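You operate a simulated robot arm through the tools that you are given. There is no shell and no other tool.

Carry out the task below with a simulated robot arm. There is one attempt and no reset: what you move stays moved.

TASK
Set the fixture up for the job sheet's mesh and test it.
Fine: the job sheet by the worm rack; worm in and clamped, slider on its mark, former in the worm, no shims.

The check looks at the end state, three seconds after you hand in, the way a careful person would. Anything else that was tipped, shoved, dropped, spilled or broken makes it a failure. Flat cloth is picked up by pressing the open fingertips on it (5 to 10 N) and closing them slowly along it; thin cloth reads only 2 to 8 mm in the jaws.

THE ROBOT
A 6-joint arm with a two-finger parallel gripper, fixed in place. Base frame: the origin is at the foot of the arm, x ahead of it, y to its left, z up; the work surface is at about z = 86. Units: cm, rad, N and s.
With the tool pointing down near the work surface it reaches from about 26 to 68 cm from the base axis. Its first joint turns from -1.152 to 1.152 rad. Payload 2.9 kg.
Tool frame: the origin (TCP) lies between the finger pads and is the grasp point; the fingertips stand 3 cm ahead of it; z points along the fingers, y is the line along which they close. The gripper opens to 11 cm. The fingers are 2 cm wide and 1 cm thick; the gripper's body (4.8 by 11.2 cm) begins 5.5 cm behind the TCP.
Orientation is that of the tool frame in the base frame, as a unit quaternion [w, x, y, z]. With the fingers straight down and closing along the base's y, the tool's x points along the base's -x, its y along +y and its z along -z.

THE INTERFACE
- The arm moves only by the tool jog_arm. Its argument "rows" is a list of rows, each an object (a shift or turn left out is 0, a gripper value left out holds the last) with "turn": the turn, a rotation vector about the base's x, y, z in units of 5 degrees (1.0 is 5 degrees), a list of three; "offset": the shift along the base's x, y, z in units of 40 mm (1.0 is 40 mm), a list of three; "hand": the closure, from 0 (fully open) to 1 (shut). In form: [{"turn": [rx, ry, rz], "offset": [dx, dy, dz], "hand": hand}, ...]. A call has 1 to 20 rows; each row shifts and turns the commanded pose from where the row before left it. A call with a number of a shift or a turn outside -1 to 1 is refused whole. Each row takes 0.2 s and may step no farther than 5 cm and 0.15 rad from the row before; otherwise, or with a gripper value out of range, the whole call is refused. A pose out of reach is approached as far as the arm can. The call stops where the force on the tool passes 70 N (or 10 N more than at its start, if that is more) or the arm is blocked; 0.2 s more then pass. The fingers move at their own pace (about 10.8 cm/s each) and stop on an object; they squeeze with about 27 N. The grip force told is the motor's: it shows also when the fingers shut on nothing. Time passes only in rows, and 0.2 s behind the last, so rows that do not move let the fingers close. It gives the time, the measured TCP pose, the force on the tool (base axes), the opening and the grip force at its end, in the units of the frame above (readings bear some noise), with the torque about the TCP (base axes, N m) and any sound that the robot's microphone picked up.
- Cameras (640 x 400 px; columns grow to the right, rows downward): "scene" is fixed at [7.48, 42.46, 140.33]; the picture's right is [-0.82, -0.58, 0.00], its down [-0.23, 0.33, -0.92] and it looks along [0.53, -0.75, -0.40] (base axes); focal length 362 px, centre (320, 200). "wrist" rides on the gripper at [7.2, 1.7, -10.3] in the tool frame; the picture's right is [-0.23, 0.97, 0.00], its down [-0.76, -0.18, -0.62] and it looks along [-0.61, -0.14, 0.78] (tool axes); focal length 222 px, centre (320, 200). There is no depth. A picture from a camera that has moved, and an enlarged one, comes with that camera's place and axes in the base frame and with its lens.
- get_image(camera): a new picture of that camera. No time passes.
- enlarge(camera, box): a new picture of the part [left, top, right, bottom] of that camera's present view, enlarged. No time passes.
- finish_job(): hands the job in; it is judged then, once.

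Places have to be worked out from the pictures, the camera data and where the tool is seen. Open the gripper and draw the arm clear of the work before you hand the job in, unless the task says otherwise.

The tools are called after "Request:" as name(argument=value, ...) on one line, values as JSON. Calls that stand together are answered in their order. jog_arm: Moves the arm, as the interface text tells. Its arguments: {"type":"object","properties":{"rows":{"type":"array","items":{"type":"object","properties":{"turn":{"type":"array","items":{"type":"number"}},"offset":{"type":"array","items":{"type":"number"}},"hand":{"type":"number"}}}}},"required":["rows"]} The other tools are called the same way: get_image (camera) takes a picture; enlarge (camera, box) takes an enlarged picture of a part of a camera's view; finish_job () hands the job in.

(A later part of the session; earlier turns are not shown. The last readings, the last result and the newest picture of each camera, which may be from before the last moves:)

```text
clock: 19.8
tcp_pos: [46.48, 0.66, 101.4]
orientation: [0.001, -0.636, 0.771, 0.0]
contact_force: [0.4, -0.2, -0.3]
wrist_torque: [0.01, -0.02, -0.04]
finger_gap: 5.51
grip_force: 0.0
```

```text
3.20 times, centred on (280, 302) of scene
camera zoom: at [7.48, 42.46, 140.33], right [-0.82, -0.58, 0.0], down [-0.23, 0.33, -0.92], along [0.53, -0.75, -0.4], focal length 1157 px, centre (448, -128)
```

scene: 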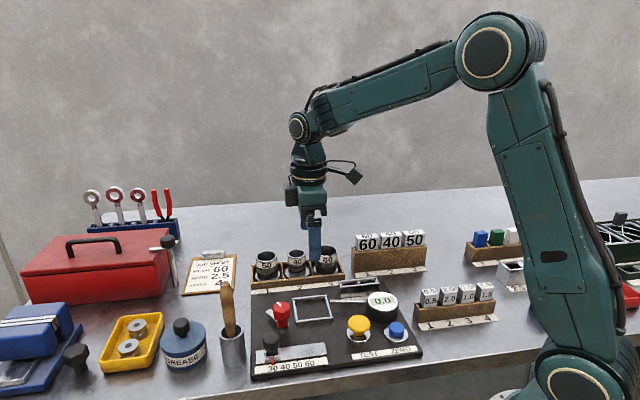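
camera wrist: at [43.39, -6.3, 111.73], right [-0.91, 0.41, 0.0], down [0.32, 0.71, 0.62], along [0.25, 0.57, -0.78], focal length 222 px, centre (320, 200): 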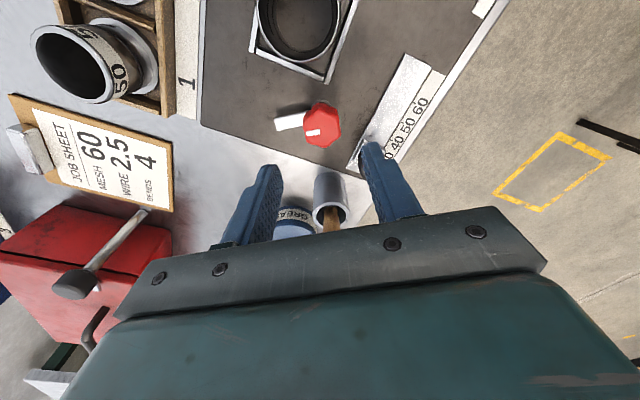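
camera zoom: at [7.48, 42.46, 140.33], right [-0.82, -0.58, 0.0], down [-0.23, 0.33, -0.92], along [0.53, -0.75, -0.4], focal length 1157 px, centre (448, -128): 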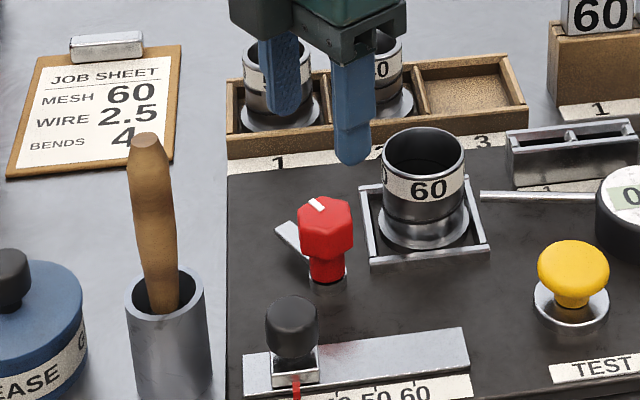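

The view confirms the jaws are lined up across opposite flats of the knob and centred over it. I'll descend to z≈93.2 with the tips just above the arm.

Request:
jog_arm(rows=[{"offset": [-0.025, 0, -0.7]}, {"offset": [0, 0, -0.7]}, {"offset": [0, 0, -0.4]}, {"offset": [0, 0, -0.2]}, {"offset": [0, 0, 0]}, {"offset": [0, 0, 0]}])

Request:
get_image(camera="wrist")

Request:
enlarge(camera="scene", box=[240, 260, 340, 350])

```text
clock: 21.2
tcp_pos: [46.24, 0.56, 93.47]
orientation: [0.0, -0.636, 0.772, 0.0]
contact_force: [-0.5, -0.1, 0.7]
wrist_torque: [0.01, 0.01, 0.01]
finger_gap: 5.46
grip_force: 0.1
```

```text
taken
camera wrist: at [43.24, -6.23, 103.74], right [-0.91, 0.41, 0.0], down [0.32, 0.71, 0.62], along [0.26, 0.57, -0.78], focal length 222 px, centre (320, 200)
```

wrist: 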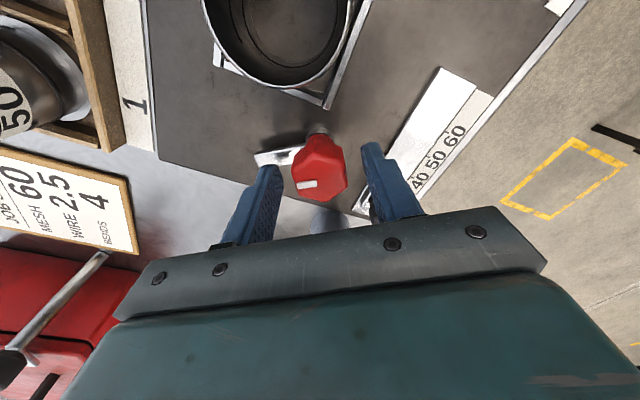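

```text
4.44 times, centred on (290, 305) of scene
camera zoom: at [7.48, 42.46, 140.33], right [-0.82, -0.58, 0.0], down [-0.23, 0.33, -0.92], along [0.53, -0.75, -0.4], focal length 1607 px, centre (453, -267)
```

zoom: 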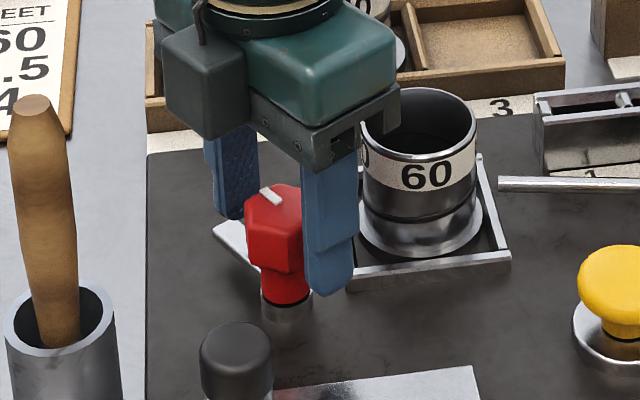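

The knob is centred between the fingers. I'll lower 2 mm more and close on it.

Request:
jog_arm(rows=[{"offset": [0, 0, -0.06]}, {"hand": 0.6}, {"hand": 0.7}, {"hand": 1}, {"hand": 1}])

Request:
get_image(camera="wrist")

```text
clock: 22.4
tcp_pos: [46.27, 0.72, 93.11]
orientation: [0.0, -0.636, 0.772, 0.001]
contact_force: [-5.2, 0.4, 1.8]
wrist_torque: [0.05, 0.12, 0.0]
finger_gap: 3.38
grip_force: 45.0
```

```text
taken
camera wrist: at [43.24, -6.25, 103.51], right [-0.91, 0.41, 0.0], down [0.32, 0.71, 0.62], along [0.25, 0.57, -0.78], focal length 222 px, centre (320, 200)
```

wrist: 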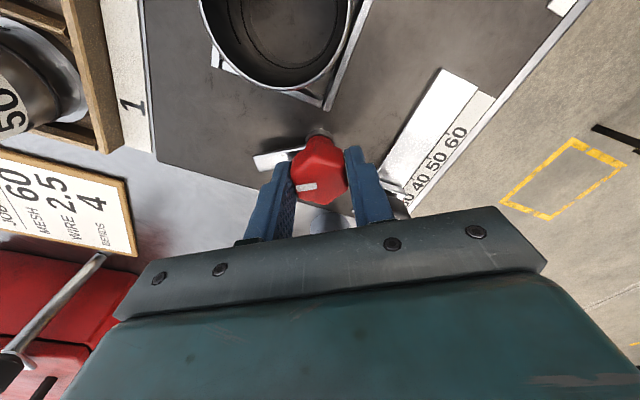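

The knob is gripped, with a small side load of about 5 N toward -x. I'll shift 1 mm to relieve it and start turning clockwise in 5° steps, watching the torque.

Request:
jog_arm(rows=[{"offset": [-0.025, 0, 0]}, {"turn": [0, 0, -0.7]}, {"turn": [0, 0, -1]}, {"turn": [0, 0, -1]}, {"turn": [0, 0, -1]}, {"offset": [0, 0, 0]}])

Request:
get_image(camera="wrist")

Request:
enlarge(camera="scene", box=[240, 260, 340, 350])

```text
clock: 23.8
tcp_pos: [46.25, 0.62, 93.06]
orientation: [0.0, -0.504, 0.864, 0.0]
contact_force: [4.9, 3.8, -8.8]
wrist_torque: [0.13, -0.22, -0.04]
finger_gap: 3.35
grip_force: 44.2
```

```text
taken
camera wrist: at [41.22, -4.94, 103.5], right [-0.73, 0.68, 0.0], down [0.53, 0.57, 0.62], along [0.42, 0.46, -0.78], focal length 222 px, centre (320, 200)
```

wrist: 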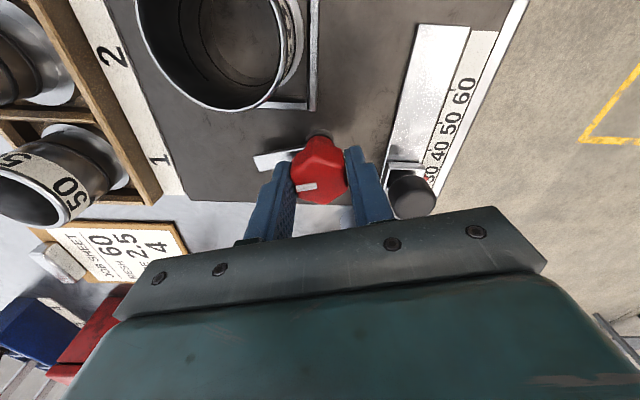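

```text
4.44 times, centred on (290, 305) of scene
camera zoom: at [7.51, 42.47, 140.33], right [-0.82, -0.58, 0.0], down [-0.23, 0.33, -0.92], along [0.53, -0.75, -0.4], focal length 1607 px, centre (453, -267)
```

zoom: 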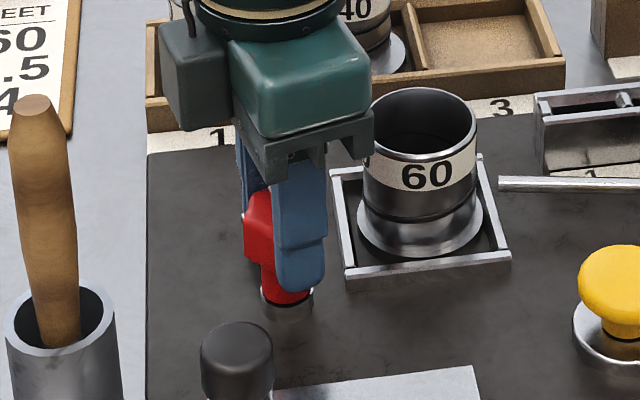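

The arm turns with the knob and the torque is tiny. There's a slight downward pull, so I'll follow it down and turn another 40°.

Request:
jog_arm(rows=[{"offset": [0.015, 0.015, -0.02], "turn": [0, 0, -1]}, {"turn": [0, 0, -1], "offset": [0, 0, -0.01]}, {"turn": [0, 0, -1], "offset": [0, 0, -0.01]}, {"turn": [0, 0, -1]}, {"turn": [0, 0, -1]}, {"turn": [0, 0, -1]}, {"turn": [0, 0, -1]}, {"turn": [0, 0, -1]}, {"offset": [0, 0, 0]}])

Request:
get_image(camera="wrist")

Request:
enlarge(camera="scene", box=[240, 260, 340, 350])

```text
clock: 25.8
tcp_pos: [46.31, 0.6, 93.27]
orientation: [0.001, -0.177, 0.984, 0.001]
contact_force: [-7.7, -4.0, 33.6]
wrist_torque: [-0.1, 0.27, 0.0]
finger_gap: 3.32
grip_force: 44.9
```

```text
taken
camera wrist: at [38.88, -0.42, 103.46], right [-0.13, 0.99, 0.0], down [0.77, 0.1, 0.63], along [0.62, 0.08, -0.78], focal length 222 px, centre (320, 200)
```

wrist: 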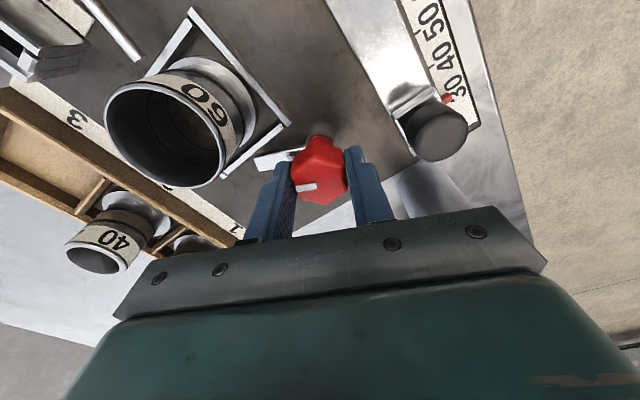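

```text
4.44 times, centred on (290, 305) of scene
camera zoom: at [7.42, 42.45, 140.34], right [-0.82, -0.58, 0.0], down [-0.23, 0.33, -0.92], along [0.53, -0.75, -0.4], focal length 1607 px, centre (453, -267)
```

zoom: 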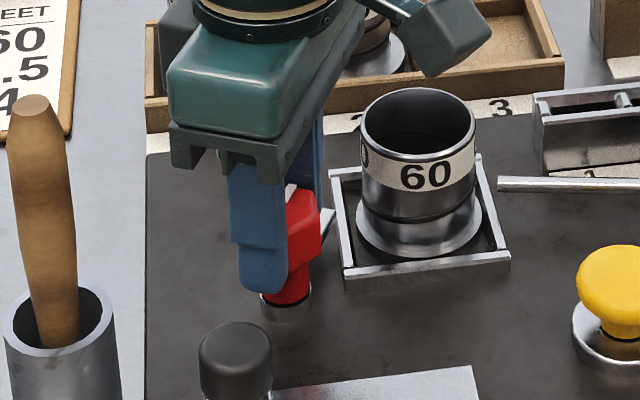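

Lowering loaded the knob vertically, so I'll undo that and continue the remaining ~30° of turn.

Request:
jog_arm(rows=[{"offset": [-0.009, -0.008, 0.033]}, {"turn": [0, 0, -1]}, {"turn": [0, 0, -1]}, {"turn": [0, 0, -1]}, {"turn": [0, 0, -1]}, {"offset": [0, 0, 0]}])

Request:
get_image(camera="wrist")

Request:
enlarge(camera="scene", box=[240, 260, 340, 350])

```text
clock: 27.2
tcp_pos: [46.38, 0.47, 93.17]
orientation: [0.0, -0.002, 1.0, 0.0]
contact_force: [6.8, -5.1, 10.0]
wrist_torque: [-0.08, -1.21, 0.01]
finger_gap: 3.3
grip_force: 44.5
```

```text
taken
camera wrist: at [39.03, 2.14, 103.46], right [0.22, 0.98, 0.0], down [0.76, -0.17, 0.62], along [0.61, -0.14, -0.78], focal length 222 px, centre (320, 200)
```

wrist: 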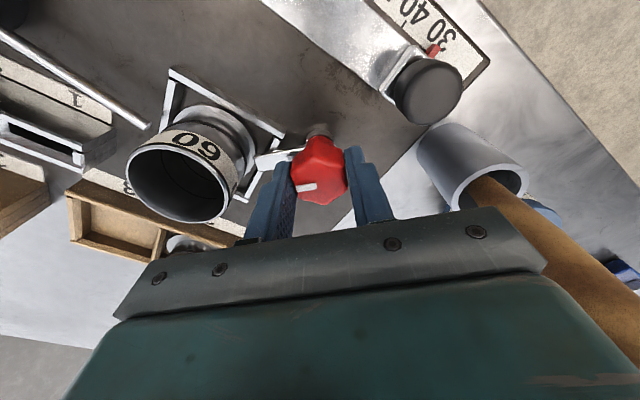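

```text
4.44 times, centred on (290, 305) of scene
camera zoom: at [7.48, 42.45, 140.34], right [-0.82, -0.58, 0.0], down [-0.23, 0.33, -0.92], along [0.53, -0.75, -0.4], focal length 1607 px, centre (453, -267)
```

zoom: 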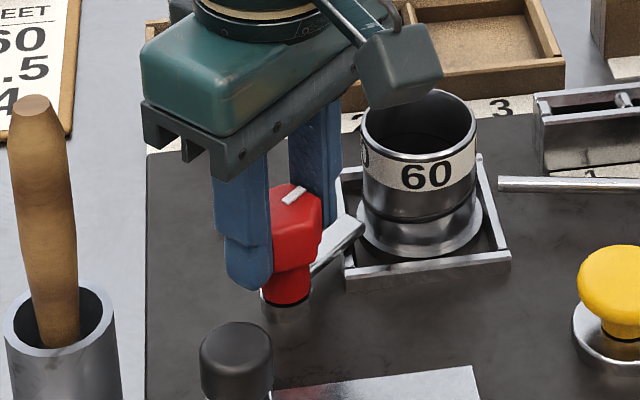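

The arm now lies over the frame's left bar, pointing at the flange. I'll look closely before the last few degrees.

Request:
enlarge(camera="scene", box=[285, 285, 345, 325])

Request:
enlarge(camera="wrist", box=[150, 60, 360, 230])

```text
10.00 times, centred on (315, 305) of scene
camera zoom: at [7.48, 42.45, 140.34], right [-0.82, -0.58, 0.0], down [-0.23, 0.33, -0.92], along [0.53, -0.75, -0.4], focal length 3615 px, centre (370, -850)
```

zoom: 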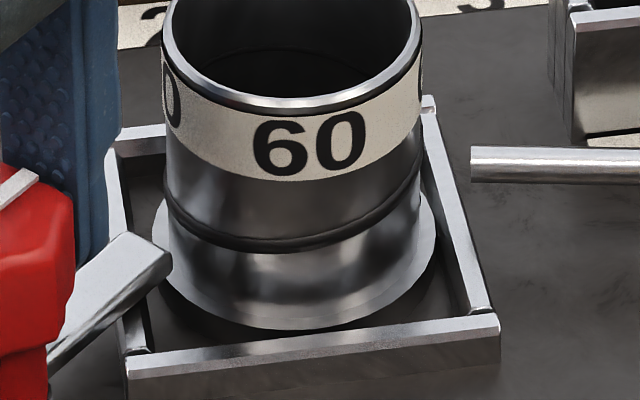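

```text
2.35 times, centred on (255, 145) of wrist
camera zoom: at [39.03, 2.14, 103.46], right [0.22, 0.98, 0.0], down [0.76, -0.17, 0.62], along [0.61, -0.14, -0.78], focal length 523 px, centre (473, 329)
```

zoom: 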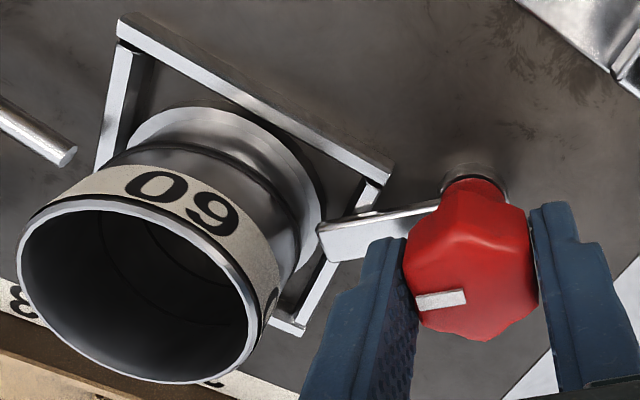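

The arm's tip is just reaching the flange edge above the frame bar. I'll turn on in small steps toward the stop, watching torque.

Request:
jog_arm(rows=[{"turn": [0, 0, -1], "offset": [-0.006, 0.006, 0.008]}, {"turn": [0, 0, -1]}, {"turn": [0, 0, 0]}])

Request:
enlarge(camera="scene", box=[285, 285, 345, 325])

Request:
enlarge(camera="wrist", box=[150, 60, 360, 230])

```text
clock: 28.0
tcp_pos: [46.24, 0.57, 93.13]
orientation: [0.001, 0.084, 0.996, 0.0]
contact_force: [18.3, -9.7, -2.6]
wrist_torque: [-0.25, -0.33, -0.04]
finger_gap: 3.32
grip_force: 44.9
```

```text
10.00 times, centred on (315, 305) of scene
camera zoom: at [7.53, 42.44, 140.34], right [-0.82, -0.58, 0.0], down [-0.23, 0.33, -0.92], along [0.53, -0.75, -0.4], focal length 3615 px, centre (370, -850)
```

zoom: 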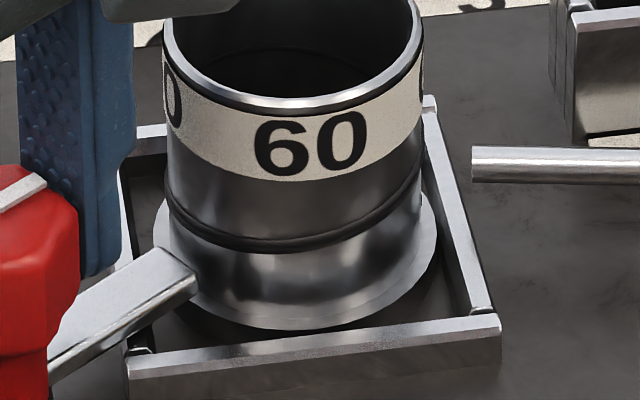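

```text
2.35 times, centred on (255, 145) of wrist
camera zoom: at [39.43, 3.38, 103.46], right [0.39, 0.92, 0.0], down [0.72, -0.3, 0.62], along [0.58, -0.24, -0.78], focal length 523 px, centre (473, 329)
```

zoom: 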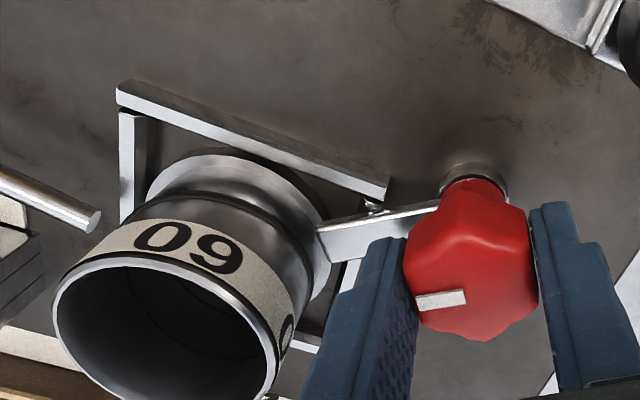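

The arm now overlaps the flange after about 89° of turn. I'll relieve the side load and try a bit further to feel for a stop.

Request:
jog_arm(rows=[{"offset": [0.018, -0.01, 0]}, {"turn": [0, 0, -0.6]}, {"turn": [0, 0, 0]}])

Request:
enlarge(camera="scene", box=[285, 285, 345, 325])

```text
clock: 28.8
tcp_pos: [46.26, 0.59, 93.23]
orientation: [-0.001, 0.11, 0.994, 0.0]
contact_force: [7.7, -8.4, 0.4]
wrist_torque: [-0.23, -0.37, 0.43]
finger_gap: 3.34
grip_force: 45.1
```

```text
10.00 times, centred on (315, 305) of scene
camera zoom: at [7.5, 42.44, 140.34], right [-0.82, -0.58, 0.0], down [-0.23, 0.33, -0.92], along [0.53, -0.75, -0.4], focal length 3615 px, centre (370, -850)
```

zoom: 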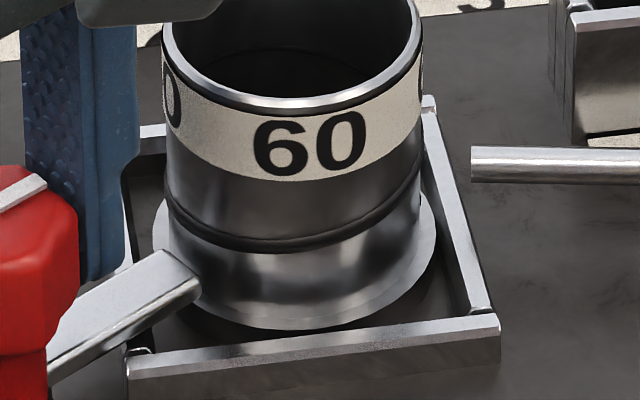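

Torque about z jumped to 0.43 N·m, so the stop is at about 90°. One small extra nudge will confirm it.

Request:
jog_arm(rows=[{"turn": [0, 0, -0.4]}, {"turn": [0, 0, 0]}])

Request:
enlarge(camera="scene", box=[240, 260, 340, 350])

```text
clock: 29.4
tcp_pos: [46.24, 0.65, 93.15]
orientation: [-0.001, 0.128, 0.992, 0.0]
contact_force: [0.1, -7.9, 2.3]
wrist_torque: [-0.13, 0.27, 0.43]
finger_gap: 3.34
grip_force: 45.3
```

```text
4.44 times, centred on (290, 305) of scene
camera zoom: at [7.48, 42.44, 140.34], right [-0.82, -0.58, 0.0], down [-0.23, 0.33, -0.92], along [0.53, -0.75, -0.4], focal length 1607 px, centre (453, -267)
```

zoom: 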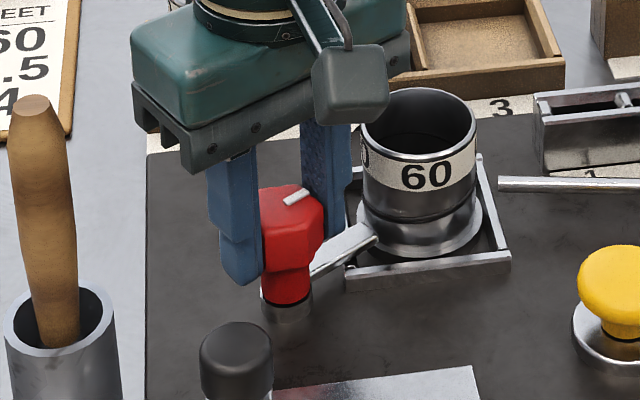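

The knob is at its stop and the arm is over the flange. I'll open only halfway so the finger doesn't touch the worm, then rise.

Request:
jog_arm(rows=[{"hand": 0.55}, {"hand": 0.52}, {"hand": 0.52}, {"offset": [0, 0, 0.4]}, {"offset": [0, 0, 0.9]}, {"offset": [0, 0, 0.9]}, {"offset": [0, 0, 0.3]}, {"offset": [0, 0, 0]}])

Request:
enlarge(camera="scene", box=[220, 250, 380, 375])

Request:
get_image(camera="wrist")

```text
clock: 31.2
tcp_pos: [46.41, 0.66, 103.32]
orientation: [0.0, 0.127, 0.992, 0.0]
contact_force: [-0.1, 0.5, 0.4]
wrist_torque: [0.01, 0.0, -0.01]
finger_gap: 5.31
grip_force: 0.0
```

```text
3.20 times, centred on (300, 312) of scene
camera zoom: at [7.48, 42.46, 140.33], right [-0.82, -0.58, 0.0], down [-0.23, 0.33, -0.92], along [0.53, -0.75, -0.4], focal length 1157 px, centre (384, -160)
```

zoom: 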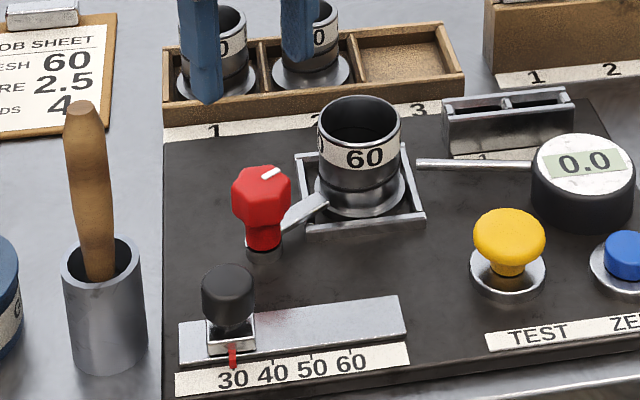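

```text
taken
camera wrist: at [39.72, 3.94, 113.56], right [0.46, 0.89, 0.0], down [0.69, -0.36, 0.62], along [0.55, -0.29, -0.78], focal length 222 px, centre (320, 200)
```

wrist: 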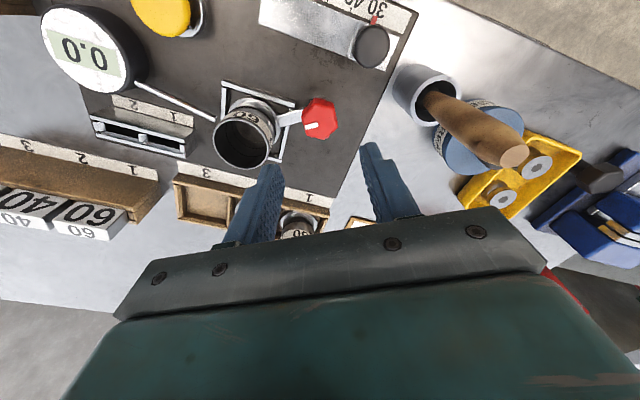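

The clamp is set with its arm over the flange. Now the slider: I'll zoom both cameras on the slider and its scale.

Request:
enlarge(camera="wrist", box=[250, 0, 430, 80])

Request:
enlarge(camera="scene", box=[250, 325, 340, 380])

```text
3.56 times, centred on (340, 40) of wrist
camera zoom: at [39.72, 3.94, 113.56], right [0.46, 0.89, 0.0], down [0.69, -0.36, 0.62], along [0.55, -0.29, -0.78], focal length 790 px, centre (249, 769)
```

zoom: 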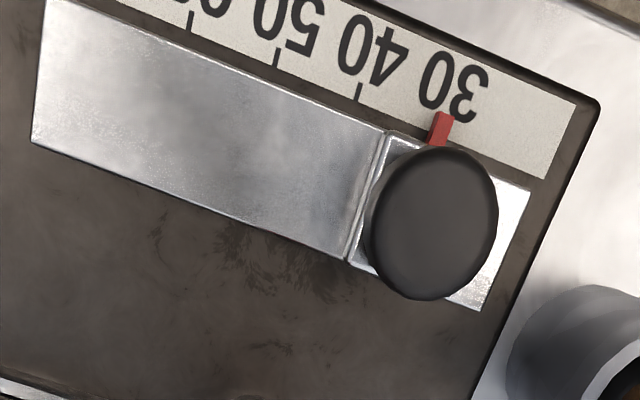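

```text
7.11 times, centred on (295, 352) of scene
camera zoom: at [7.48, 42.46, 140.33], right [-0.82, -0.58, 0.0], down [-0.23, 0.33, -0.92], along [0.53, -0.75, -0.4], focal length 2571 px, centre (498, -884)
```

zoom: 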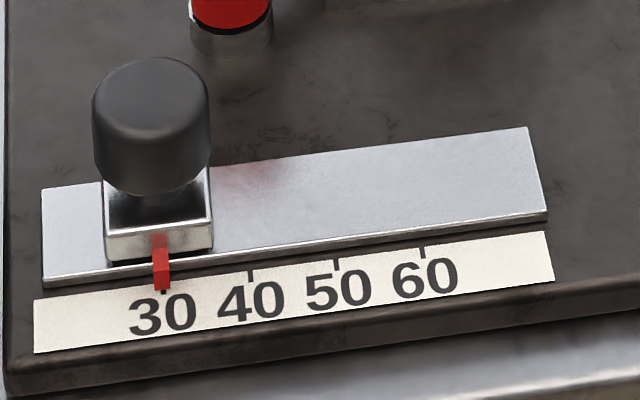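

The slider knob is at about (43.25,7.05) with its top near z=91.3, and the scale pitch is about 2.2 cm along (-x,-y). I'll stay high to clear the brush handle while turning the tool to +45° over the knob.

Request:
jog_arm(rows=[{"offset": [-0.066, 0.133, 0], "turn": [0, 0, 1]}, {"offset": [-0.066, 0.133, 0], "turn": [0, 0, 1]}, {"offset": [-0.066, 0.133, 0], "turn": [0, 0, 1]}, {"offset": [-0.066, 0.133, 0], "turn": [0, 0, 1]}, {"offset": [-0.066, 0.133, 0], "turn": [0, 0, 1]}, {"offset": [-0.066, 0.133, 0], "turn": [0, 0, 1]}, {"offset": [-0.066, 0.133, 0], "turn": [0, 0, 1]}, {"offset": [-0.066, 0.133, 0], "turn": [0, 0, 1]}, {"offset": [-0.066, 0.133, 0], "turn": [0, 0, 1]}, {"offset": [-0.066, 0.133, 0], "turn": [0, 0, 1]}, {"offset": [-0.066, 0.133, 0], "turn": [0, 0, 1]}, {"offset": [-0.066, 0.133, 0], "turn": [0, 0, 0.92]}, {"offset": [0, 0, -0.6]}, {"offset": [0, 0, 0]}])

Request:
get_image(camera="wrist")

Request:
enlarge(camera="wrist", box=[250, 60, 410, 220])

```text
clock: 34.2
tcp_pos: [43.1, 6.91, 100.84]
orientation: [0.0, -0.383, 0.924, 0.001]
contact_force: [0.1, 0.6, 0.0]
wrist_torque: [-0.02, -0.01, 0.01]
finger_gap: 5.29
grip_force: 0.0
```

```text
taken
camera wrist: at [36.84, 2.96, 111.1], right [-0.53, 0.85, 0.0], down [0.66, 0.41, 0.62], along [0.53, 0.33, -0.78], focal length 222 px, centre (320, 200)
```

wrist: 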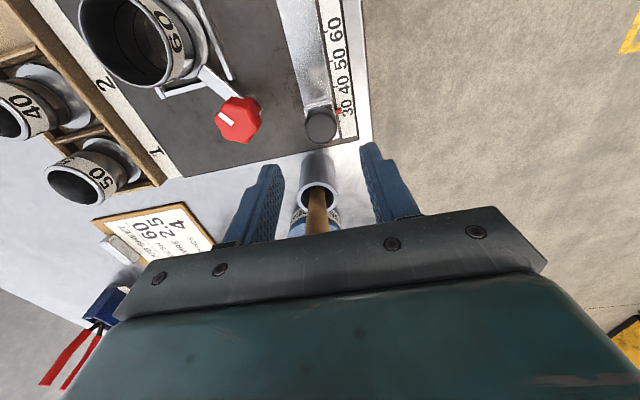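

```text
2.50 times, centred on (330, 140) of wrist
camera zoom: at [36.84, 2.96, 111.1], right [-0.53, 0.85, 0.0], down [0.66, 0.41, 0.62], along [0.53, 0.33, -0.78], focal length 555 px, centre (295, 350)
```

zoom: 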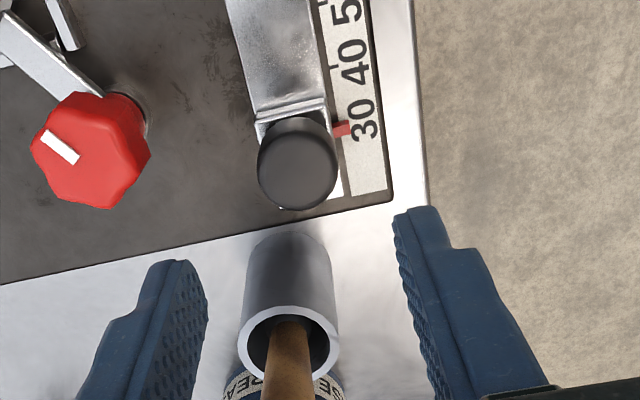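

The knob is confirmed at (43.2,7.0). I'll descend around it to z≈92.3 and close.

Request:
jog_arm(rows=[{"offset": [0.025, 0.04, -0.7]}, {"offset": [0, 0, -0.7]}, {"offset": [0, 0, -0.5]}, {"offset": [0, 0, -0.235]}, {"offset": [0, 0, 0]}, {"hand": 0.65}, {"hand": 0.72}, {"hand": 1}, {"hand": 1}])

Request:
get_image(camera="wrist")

Request:
enlarge(camera="scene", box=[220, 270, 380, 395])

```text
clock: 36.2
tcp_pos: [43.27, 7.2, 92.27]
orientation: [0.0, -0.383, 0.924, 0.001]
contact_force: [-4.3, 6.4, -1.1]
wrist_torque: [0.22, 0.09, 0.05]
finger_gap: 2.95
grip_force: 44.0
```

```text
taken
camera wrist: at [36.95, 3.15, 102.54], right [-0.53, 0.85, 0.0], down [0.66, 0.41, 0.62], along [0.53, 0.33, -0.78], focal length 222 px, centre (320, 200)
```

wrist: 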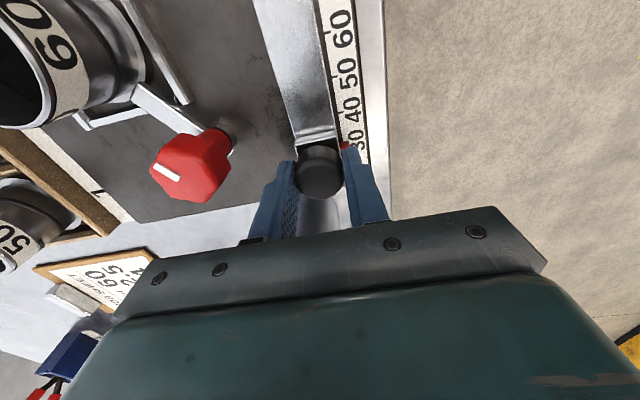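

```text
3.20 times, centred on (300, 332) of scene
camera zoom: at [7.47, 42.47, 140.33], right [-0.82, -0.58, 0.0], down [-0.23, 0.33, -0.92], along [0.53, -0.75, -0.4], focal length 1157 px, centre (384, -224)
```

zoom: 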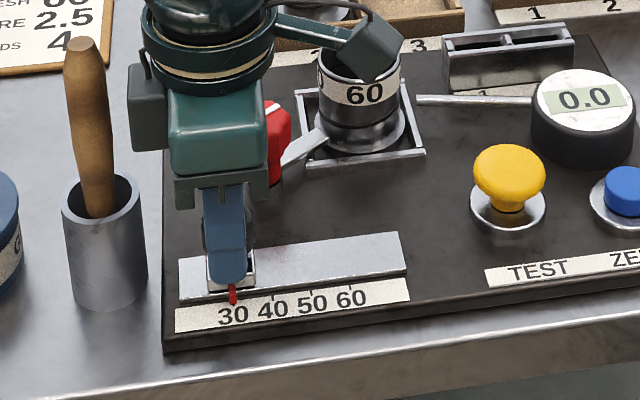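

The knob is gripped at 2.95 cm. I'll slide it about 5 cm along the scale first and check the tracking force.

Request:
jog_arm(rows=[{"offset": [-0.107, -0.092, 0]}, {"offset": [-0.2, -0.2, 0]}, {"offset": [-0.2, -0.2, 0]}, {"offset": [-0.2, -0.2, 0]}, {"offset": [-0.2, -0.2, 0]}, {"offset": [0, 0, 0]}])

Request:
enlarge(camera="scene", box=[250, 325, 340, 380])

Request:
get_image(camera="wrist")

```text
clock: 37.6
tcp_pos: [39.53, 3.47, 92.29]
orientation: [-0.001, -0.385, 0.923, 0.0]
contact_force: [-5.8, 5.2, -8.0]
wrist_torque: [0.54, -0.29, -0.05]
finger_gap: 2.93
grip_force: 44.9
```

```text
7.11 times, centred on (295, 352) of scene
camera zoom: at [7.48, 42.47, 140.33], right [-0.82, -0.58, 0.0], down [-0.23, 0.33, -0.92], along [0.53, -0.75, -0.4], focal length 2571 px, centre (498, -884)
```

zoom: 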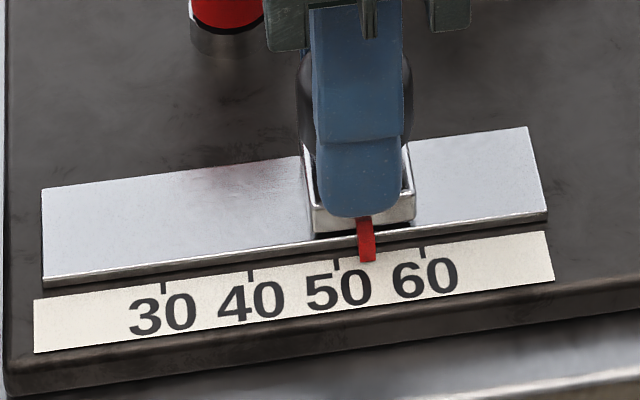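

```text
taken
camera wrist: at [33.28, -0.5, 102.55], right [-0.53, 0.85, 0.0], down [0.66, 0.41, 0.62], along [0.53, 0.33, -0.78], focal length 222 px, centre (320, 200)
```

wrist: 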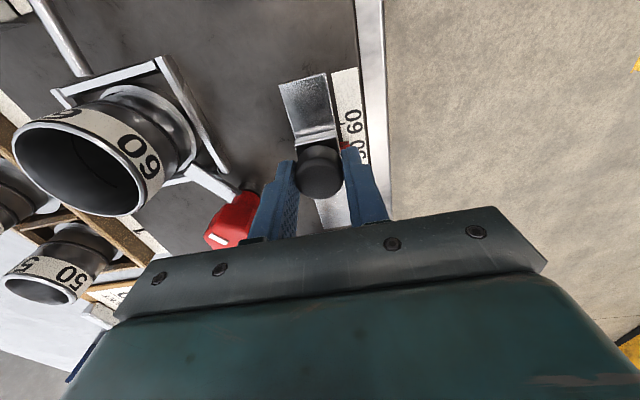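

The pointer tracks well and is a bit past 50, with about 1.35 cm left to 60. I'll move that and re-check.

Request:
jog_arm(rows=[{"offset": [-0.13, -0.12, 0]}, {"offset": [-0.105, -0.105, 0]}, {"offset": [0, 0, 0]}, {"offset": [0, 0, 0]}])

Request:
enlarge(camera="scene", box=[290, 330, 330, 370])

Request:
enlarge(camera="wrist", box=[280, 60, 400, 180])

```text
clock: 38.6
tcp_pos: [38.68, 2.46, 92.25]
orientation: [0.0, -0.383, 0.924, 0.0]
contact_force: [-5.3, -0.3, -19.2]
wrist_torque: [0.26, -0.24, 0.01]
finger_gap: 2.93
grip_force: 44.9
```

```text
10.00 times, centred on (310, 350) of scene
camera zoom: at [7.49, 42.46, 140.33], right [-0.82, -0.58, 0.0], down [-0.23, 0.33, -0.92], along [0.53, -0.75, -0.4], focal length 3615 px, centre (420, -1300)
```

zoom: 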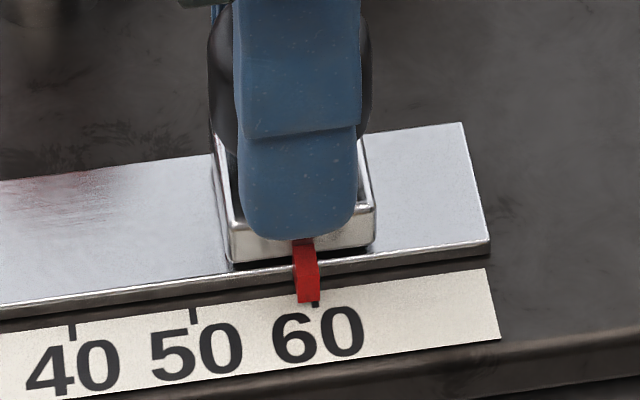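

```text
3.33 times, centred on (340, 120) of wrist
camera zoom: at [32.36, -1.4, 102.56], right [-0.53, 0.85, 0.0], down [0.67, 0.41, 0.62], along [0.53, 0.33, -0.78], focal length 740 px, centre (253, 467)
```

zoom: 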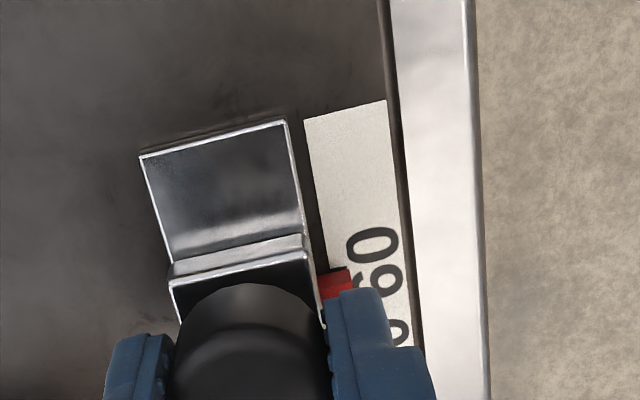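

The pointer is about 1 mm short of the 60 tick, so I'll nudge it the remainder and relax the vertical load.

Request:
jog_arm(rows=[{"offset": [-0.016, -0.016, -0.012]}, {"offset": [0, 0, 0]}, {"offset": [0, 0, 0]}])

Request:
enlarge(camera="scene", box=[300, 340, 325, 360])

```text
clock: 39.4
tcp_pos: [38.68, 2.59, 92.32]
orientation: [0.0, -0.383, 0.924, 0.0]
contact_force: [-4.8, 1.8, -8.3]
wrist_torque: [-0.64, 0.76, -0.02]
finger_gap: 2.97
grip_force: 45.2
```

```text
16.00 times, centred on (312, 350) of scene
camera zoom: at [7.48, 42.46, 140.33], right [-0.82, -0.58, 0.0], down [-0.23, 0.33, -0.92], along [0.53, -0.75, -0.4], focal length 5785 px, centre (440, -2200)
```

zoom: 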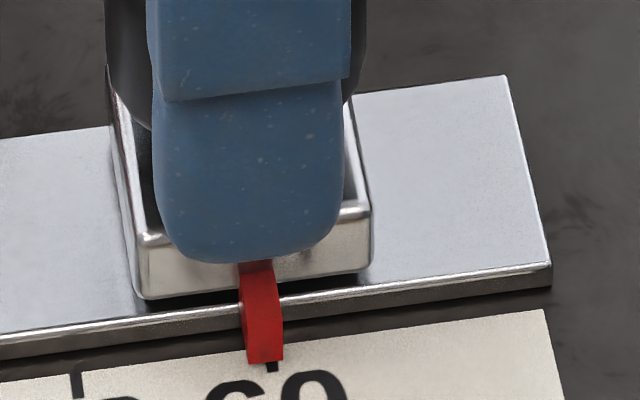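

The pointer now covers the 60 tick, matching how it sat on 30 at the start. I'll release the knob, rise and verify.

Request:
jog_arm(rows=[{"hand": 0.55}, {"hand": 0.52}, {"hand": 0.52}, {"offset": [0, 0, 0.4]}, {"offset": [0, 0, 0.9]}, {"offset": [0, 0, 0.9]}, {"offset": [0, 0, 0.3]}, {"offset": [0, 0, 0]}])

Request:
enlarge(camera="scene", box=[290, 330, 330, 370])

Request:
enlarge(camera="wrist", box=[290, 60, 390, 160])

Request:
get_image(camera="wrist")

```text
clock: 41.2
tcp_pos: [38.77, 2.45, 102.21]
orientation: [0.0, -0.383, 0.924, -0.001]
contact_force: [-0.4, -0.3, -0.2]
wrist_torque: [0.01, 0.04, -0.01]
finger_gap: 5.26
grip_force: 0.0
```

```text
10.00 times, centred on (310, 350) of scene
camera zoom: at [7.48, 42.46, 140.33], right [-0.82, -0.58, 0.0], down [-0.23, 0.33, -0.92], along [0.53, -0.75, -0.4], focal length 3615 px, centre (420, -1300)
```

zoom: 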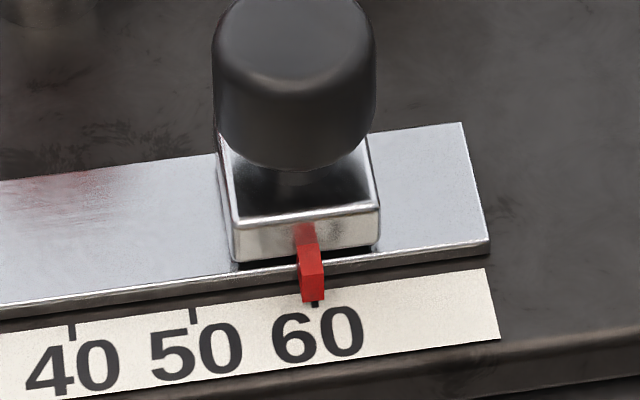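

```text
4.00 times, centred on (340, 110) of wrist
camera zoom: at [32.44, -1.43, 112.53], right [-0.53, 0.85, 0.0], down [0.66, 0.41, 0.62], along [0.53, 0.33, -0.78], focal length 888 px, centre (240, 560)
```

zoom: 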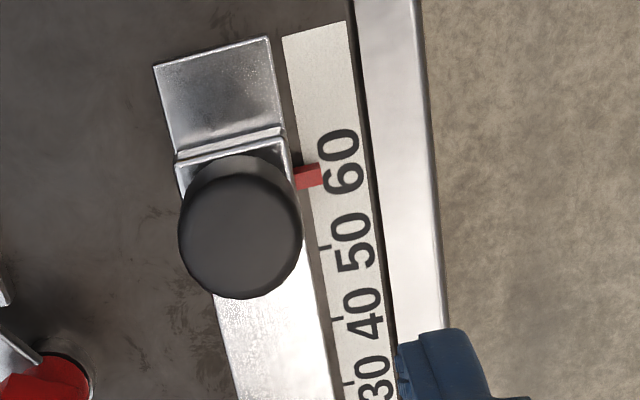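

```text
taken
camera wrist: at [32.44, -1.43, 112.53], right [-0.53, 0.85, 0.0], down [0.66, 0.41, 0.62], along [0.53, 0.33, -0.78], focal length 222 px, centre (320, 200)
```

wrist: 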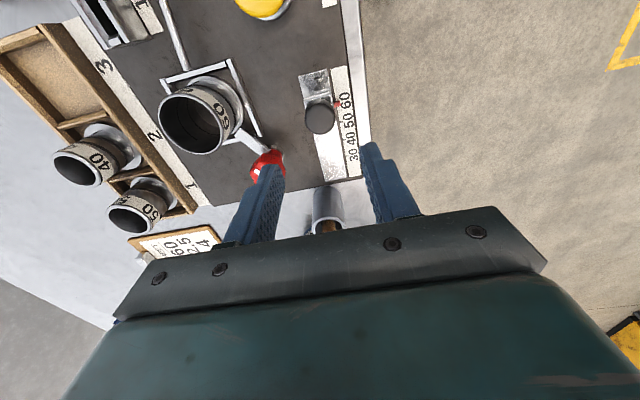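

The slider is on 60. Next the 60 former: triangulation puts its head top at about (44.0,-29.6,95.6). I'll rise and hover above it.

Request:
jog_arm(rows=[{"offset": [0, 0, 0.8]}, {"offset": [0.144, -0.89, 0]}, {"offset": [0.144, -0.89, 0]}, {"offset": [0.144, -0.89, 0]}, {"offset": [0.144, -0.89, 0]}, {"offset": [0.144, -0.89, 0]}, {"offset": [0.144, -0.89, 0]}, {"offset": [0.144, -0.89, 0]}, {"offset": [0.144, -0.89, 0]}, {"offset": [0.144, -0.89, 0]}, {"offset": [0, 0, 0]}, {"offset": [0, 0, 0]}])

Request:
get_image(camera="wrist")

Request:
enlarge(camera="wrist", box=[240, 60, 400, 200])

Request:
enlarge(camera="scene", box=[330, 200, 450, 290])

```text
clock: 43.8
tcp_pos: [43.79, -29.29, 105.5]
orientation: [0.0, -0.383, 0.924, 0.0]
contact_force: [-0.2, 0.9, 0.5]
wrist_torque: [-0.01, 0.01, -0.01]
finger_gap: 5.29
grip_force: 0.1
```

```text
taken
camera wrist: at [37.55, -33.45, 115.79], right [-0.53, 0.85, 0.0], down [0.66, 0.41, 0.62], along [0.53, 0.33, -0.78], focal length 222 px, centre (320, 200)
```

wrist: 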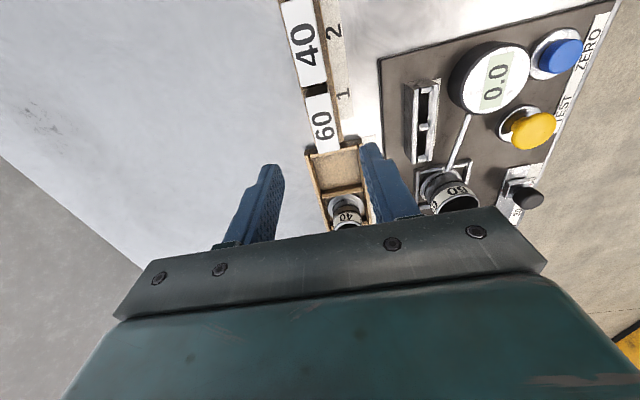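

```text
2.86 times, centred on (320, 130) of wrist
camera zoom: at [37.55, -33.45, 115.79], right [-0.53, 0.85, 0.0], down [0.66, 0.41, 0.62], along [0.53, 0.33, -0.78], focal length 635 px, centre (320, 400)
```

zoom: 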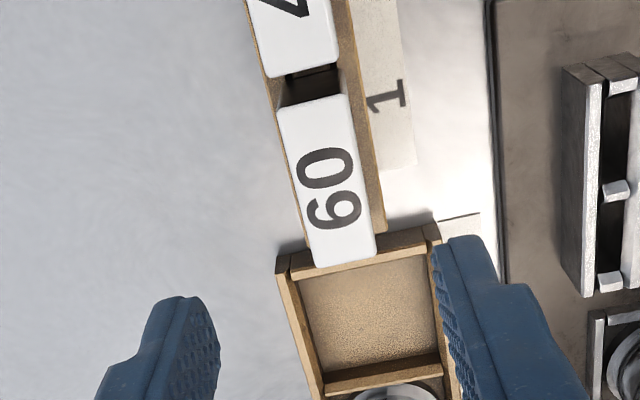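

```text
4.44 times, centred on (390, 245) of scene
camera zoom: at [7.48, 42.46, 140.33], right [-0.82, -0.58, 0.0], down [-0.23, 0.33, -0.92], along [0.53, -0.75, -0.4], focal length 1607 px, centre (9, 0)
```

zoom: 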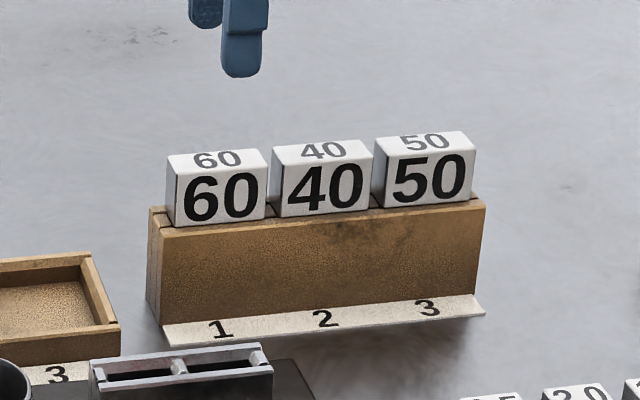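

The head is about 5.4×2.1 cm, aligned with the jaws, and centred at (43.85,-29.2) with its top near z=95.3. I'll come down to just above grasp height and check.

Request:
jog_arm(rows=[{"offset": [0, 0.03, -0.7]}, {"offset": [0, 0, -0.7]}, {"offset": [0, 0, -0.5]}, {"offset": [0, 0, -0.3]}, {"offset": [0, 0, 0]}, {"offset": [0, 0, 0]}])

Request:
get_image(camera="wrist")

Request:
enlarge(camera="scene", box=[330, 200, 450, 290])

```text
clock: 45.2
tcp_pos: [43.86, -29.25, 96.74]
orientation: [0.0, -0.384, 0.923, 0.0]
contact_force: [0.1, -0.5, -0.5]
wrist_torque: [-0.03, 0.03, 0.04]
finger_gap: 5.28
grip_force: 0.1
```

```text
taken
camera wrist: at [37.58, -33.34, 106.91], right [-0.53, 0.85, 0.0], down [0.66, 0.41, 0.62], along [0.53, 0.33, -0.78], focal length 222 px, centre (320, 200)
```

wrist: 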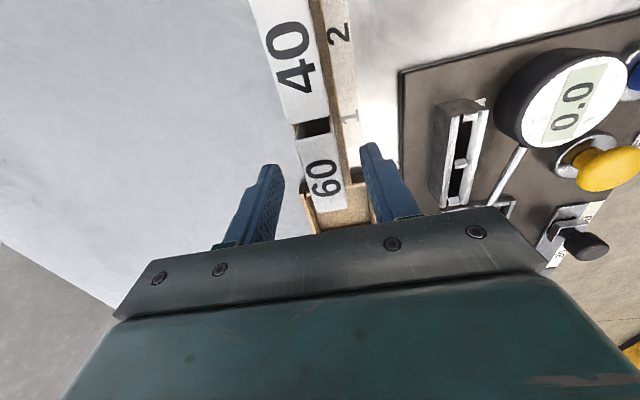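

```text
4.44 times, centred on (390, 245) of scene
camera zoom: at [7.48, 42.46, 140.33], right [-0.82, -0.58, 0.0], down [-0.23, 0.33, -0.92], along [0.53, -0.75, -0.4], focal length 1607 px, centre (9, 0)
```

zoom: 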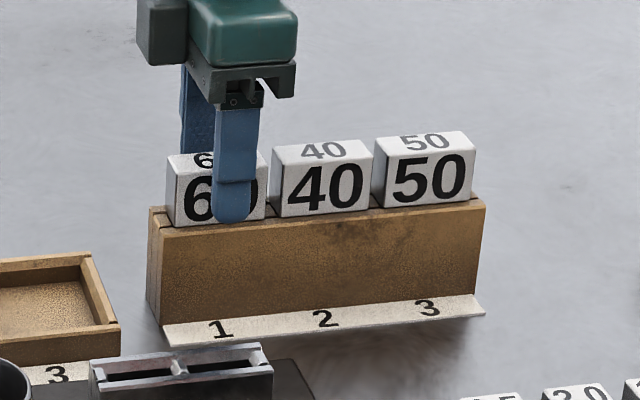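

The head is centred, so I'll go down to z≈95.1 and close.

Request:
jog_arm(rows=[{"offset": [0, 0, -0.25]}, {"offset": [0, 0, -0.15]}, {"offset": [0, 0, 0]}, {"hand": 0.65}, {"hand": 0.75}, {"hand": 0.8}, {"hand": 1}, {"hand": 1}])

Request:
enlarge(camera="scene", box=[330, 200, 450, 290])

```text
clock: 47.0
tcp_pos: [43.77, -29.32, 95.04]
orientation: [-0.003, -0.384, 0.923, 0.003]
contact_force: [-18.6, 20.4, 7.9]
wrist_torque: [0.61, 0.31, -0.17]
finger_gap: 3.27
grip_force: 44.8
```

```text
4.44 times, centred on (390, 245) of scene
camera zoom: at [7.42, 42.52, 140.31], right [-0.82, -0.58, 0.0], down [-0.23, 0.33, -0.92], along [0.53, -0.75, -0.4], focal length 1607 px, centre (9, 0)
```

zoom: 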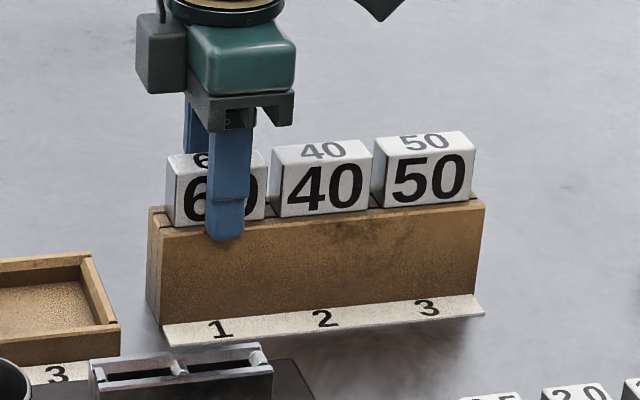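

The gap is 3.27 cm with a 27 N side load, and the fingertips are below the rack's top edge. I'm squeezing the rack, so I'll open, rise about 1 cm and retry.

Request:
jog_arm(rows=[{"hand": 0.6}, {"hand": 0.55}, {"hand": 0.55}, {"offset": [0, 0, 0.25]}, {"offset": [0, 0, 0]}])

Request:
enlarge(camera="scene", box=[330, 200, 450, 290])

Request:
enlarge(camera="wrist", box=[240, 80, 400, 240])

```text
clock: 48.2
tcp_pos: [43.85, -29.31, 96.0]
orientation: [0.0, -0.384, 0.923, 0.001]
contact_force: [0.9, -0.7, -0.8]
wrist_torque: [-0.02, 0.0, -0.02]
finger_gap: 4.94
grip_force: 0.1
```

```text
4.44 times, centred on (390, 245) of scene
camera zoom: at [7.48, 42.46, 140.33], right [-0.82, -0.58, 0.0], down [-0.23, 0.33, -0.92], along [0.53, -0.75, -0.4], focal length 1607 px, centre (9, 0)
```

zoom: 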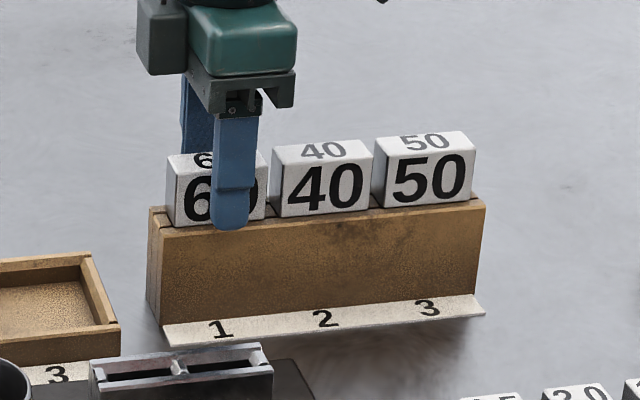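

```text
2.50 times, centred on (320, 160) of wrist
camera zoom: at [37.56, -33.35, 106.34], right [-0.53, 0.85, 0.0], down [0.66, 0.41, 0.62], along [0.53, 0.33, -0.78], focal length 555 px, centre (320, 300)
```

zoom: 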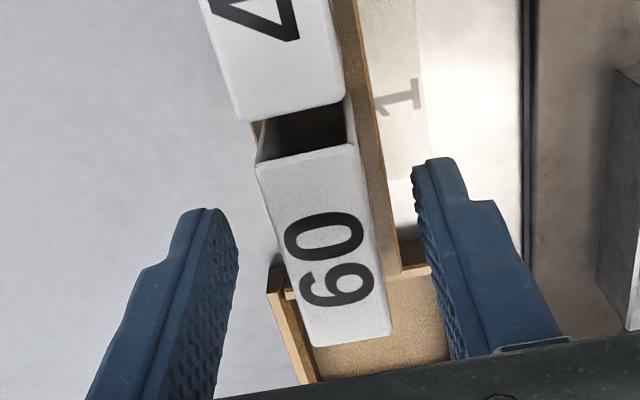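

The rack hasn't moved. The tips are now above its edge, so I'll close here and expect a gap of about 2.1–2.3 cm.

Request:
jog_arm(rows=[{"hand": 0.65}, {"hand": 0.75}, {"hand": 0.8}, {"hand": 1}, {"hand": 1}])

Request:
enlarge(camera="scene", box=[330, 200, 450, 290])

Request:
enlarge(camera="wrist", box=[240, 80, 400, 240])

```text
clock: 49.4
tcp_pos: [43.9, -29.47, 96.06]
orientation: [0.0, -0.384, 0.923, 0.001]
contact_force: [-0.3, 0.6, 0.1]
wrist_torque: [-0.05, 0.05, -0.02]
finger_gap: 2.18
grip_force: 27.0
```

```text
4.44 times, centred on (390, 245) of scene
camera zoom: at [7.48, 42.46, 140.33], right [-0.82, -0.58, 0.0], down [-0.23, 0.33, -0.92], along [0.53, -0.75, -0.4], focal length 1607 px, centre (9, 0)
```

zoom: 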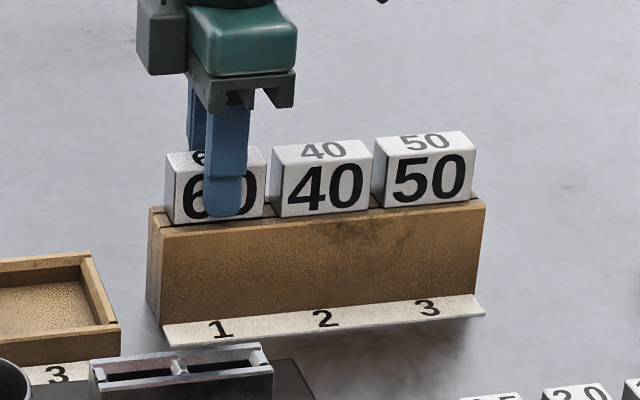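

```text
2.50 times, centred on (320, 160) of wrist
camera zoom: at [37.56, -33.35, 106.34], right [-0.53, 0.85, 0.0], down [0.66, 0.41, 0.62], along [0.53, 0.33, -0.78], focal length 555 px, centre (320, 300)
```

zoom: 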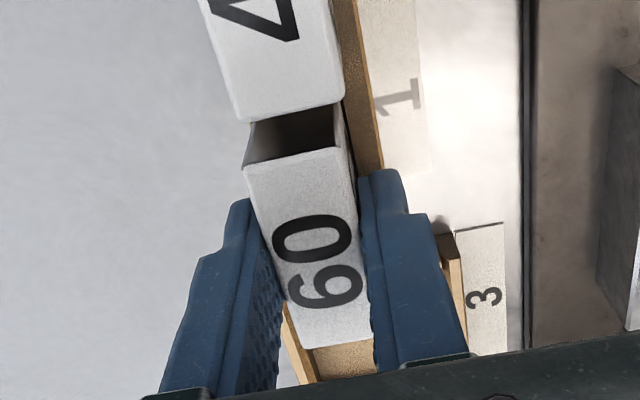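

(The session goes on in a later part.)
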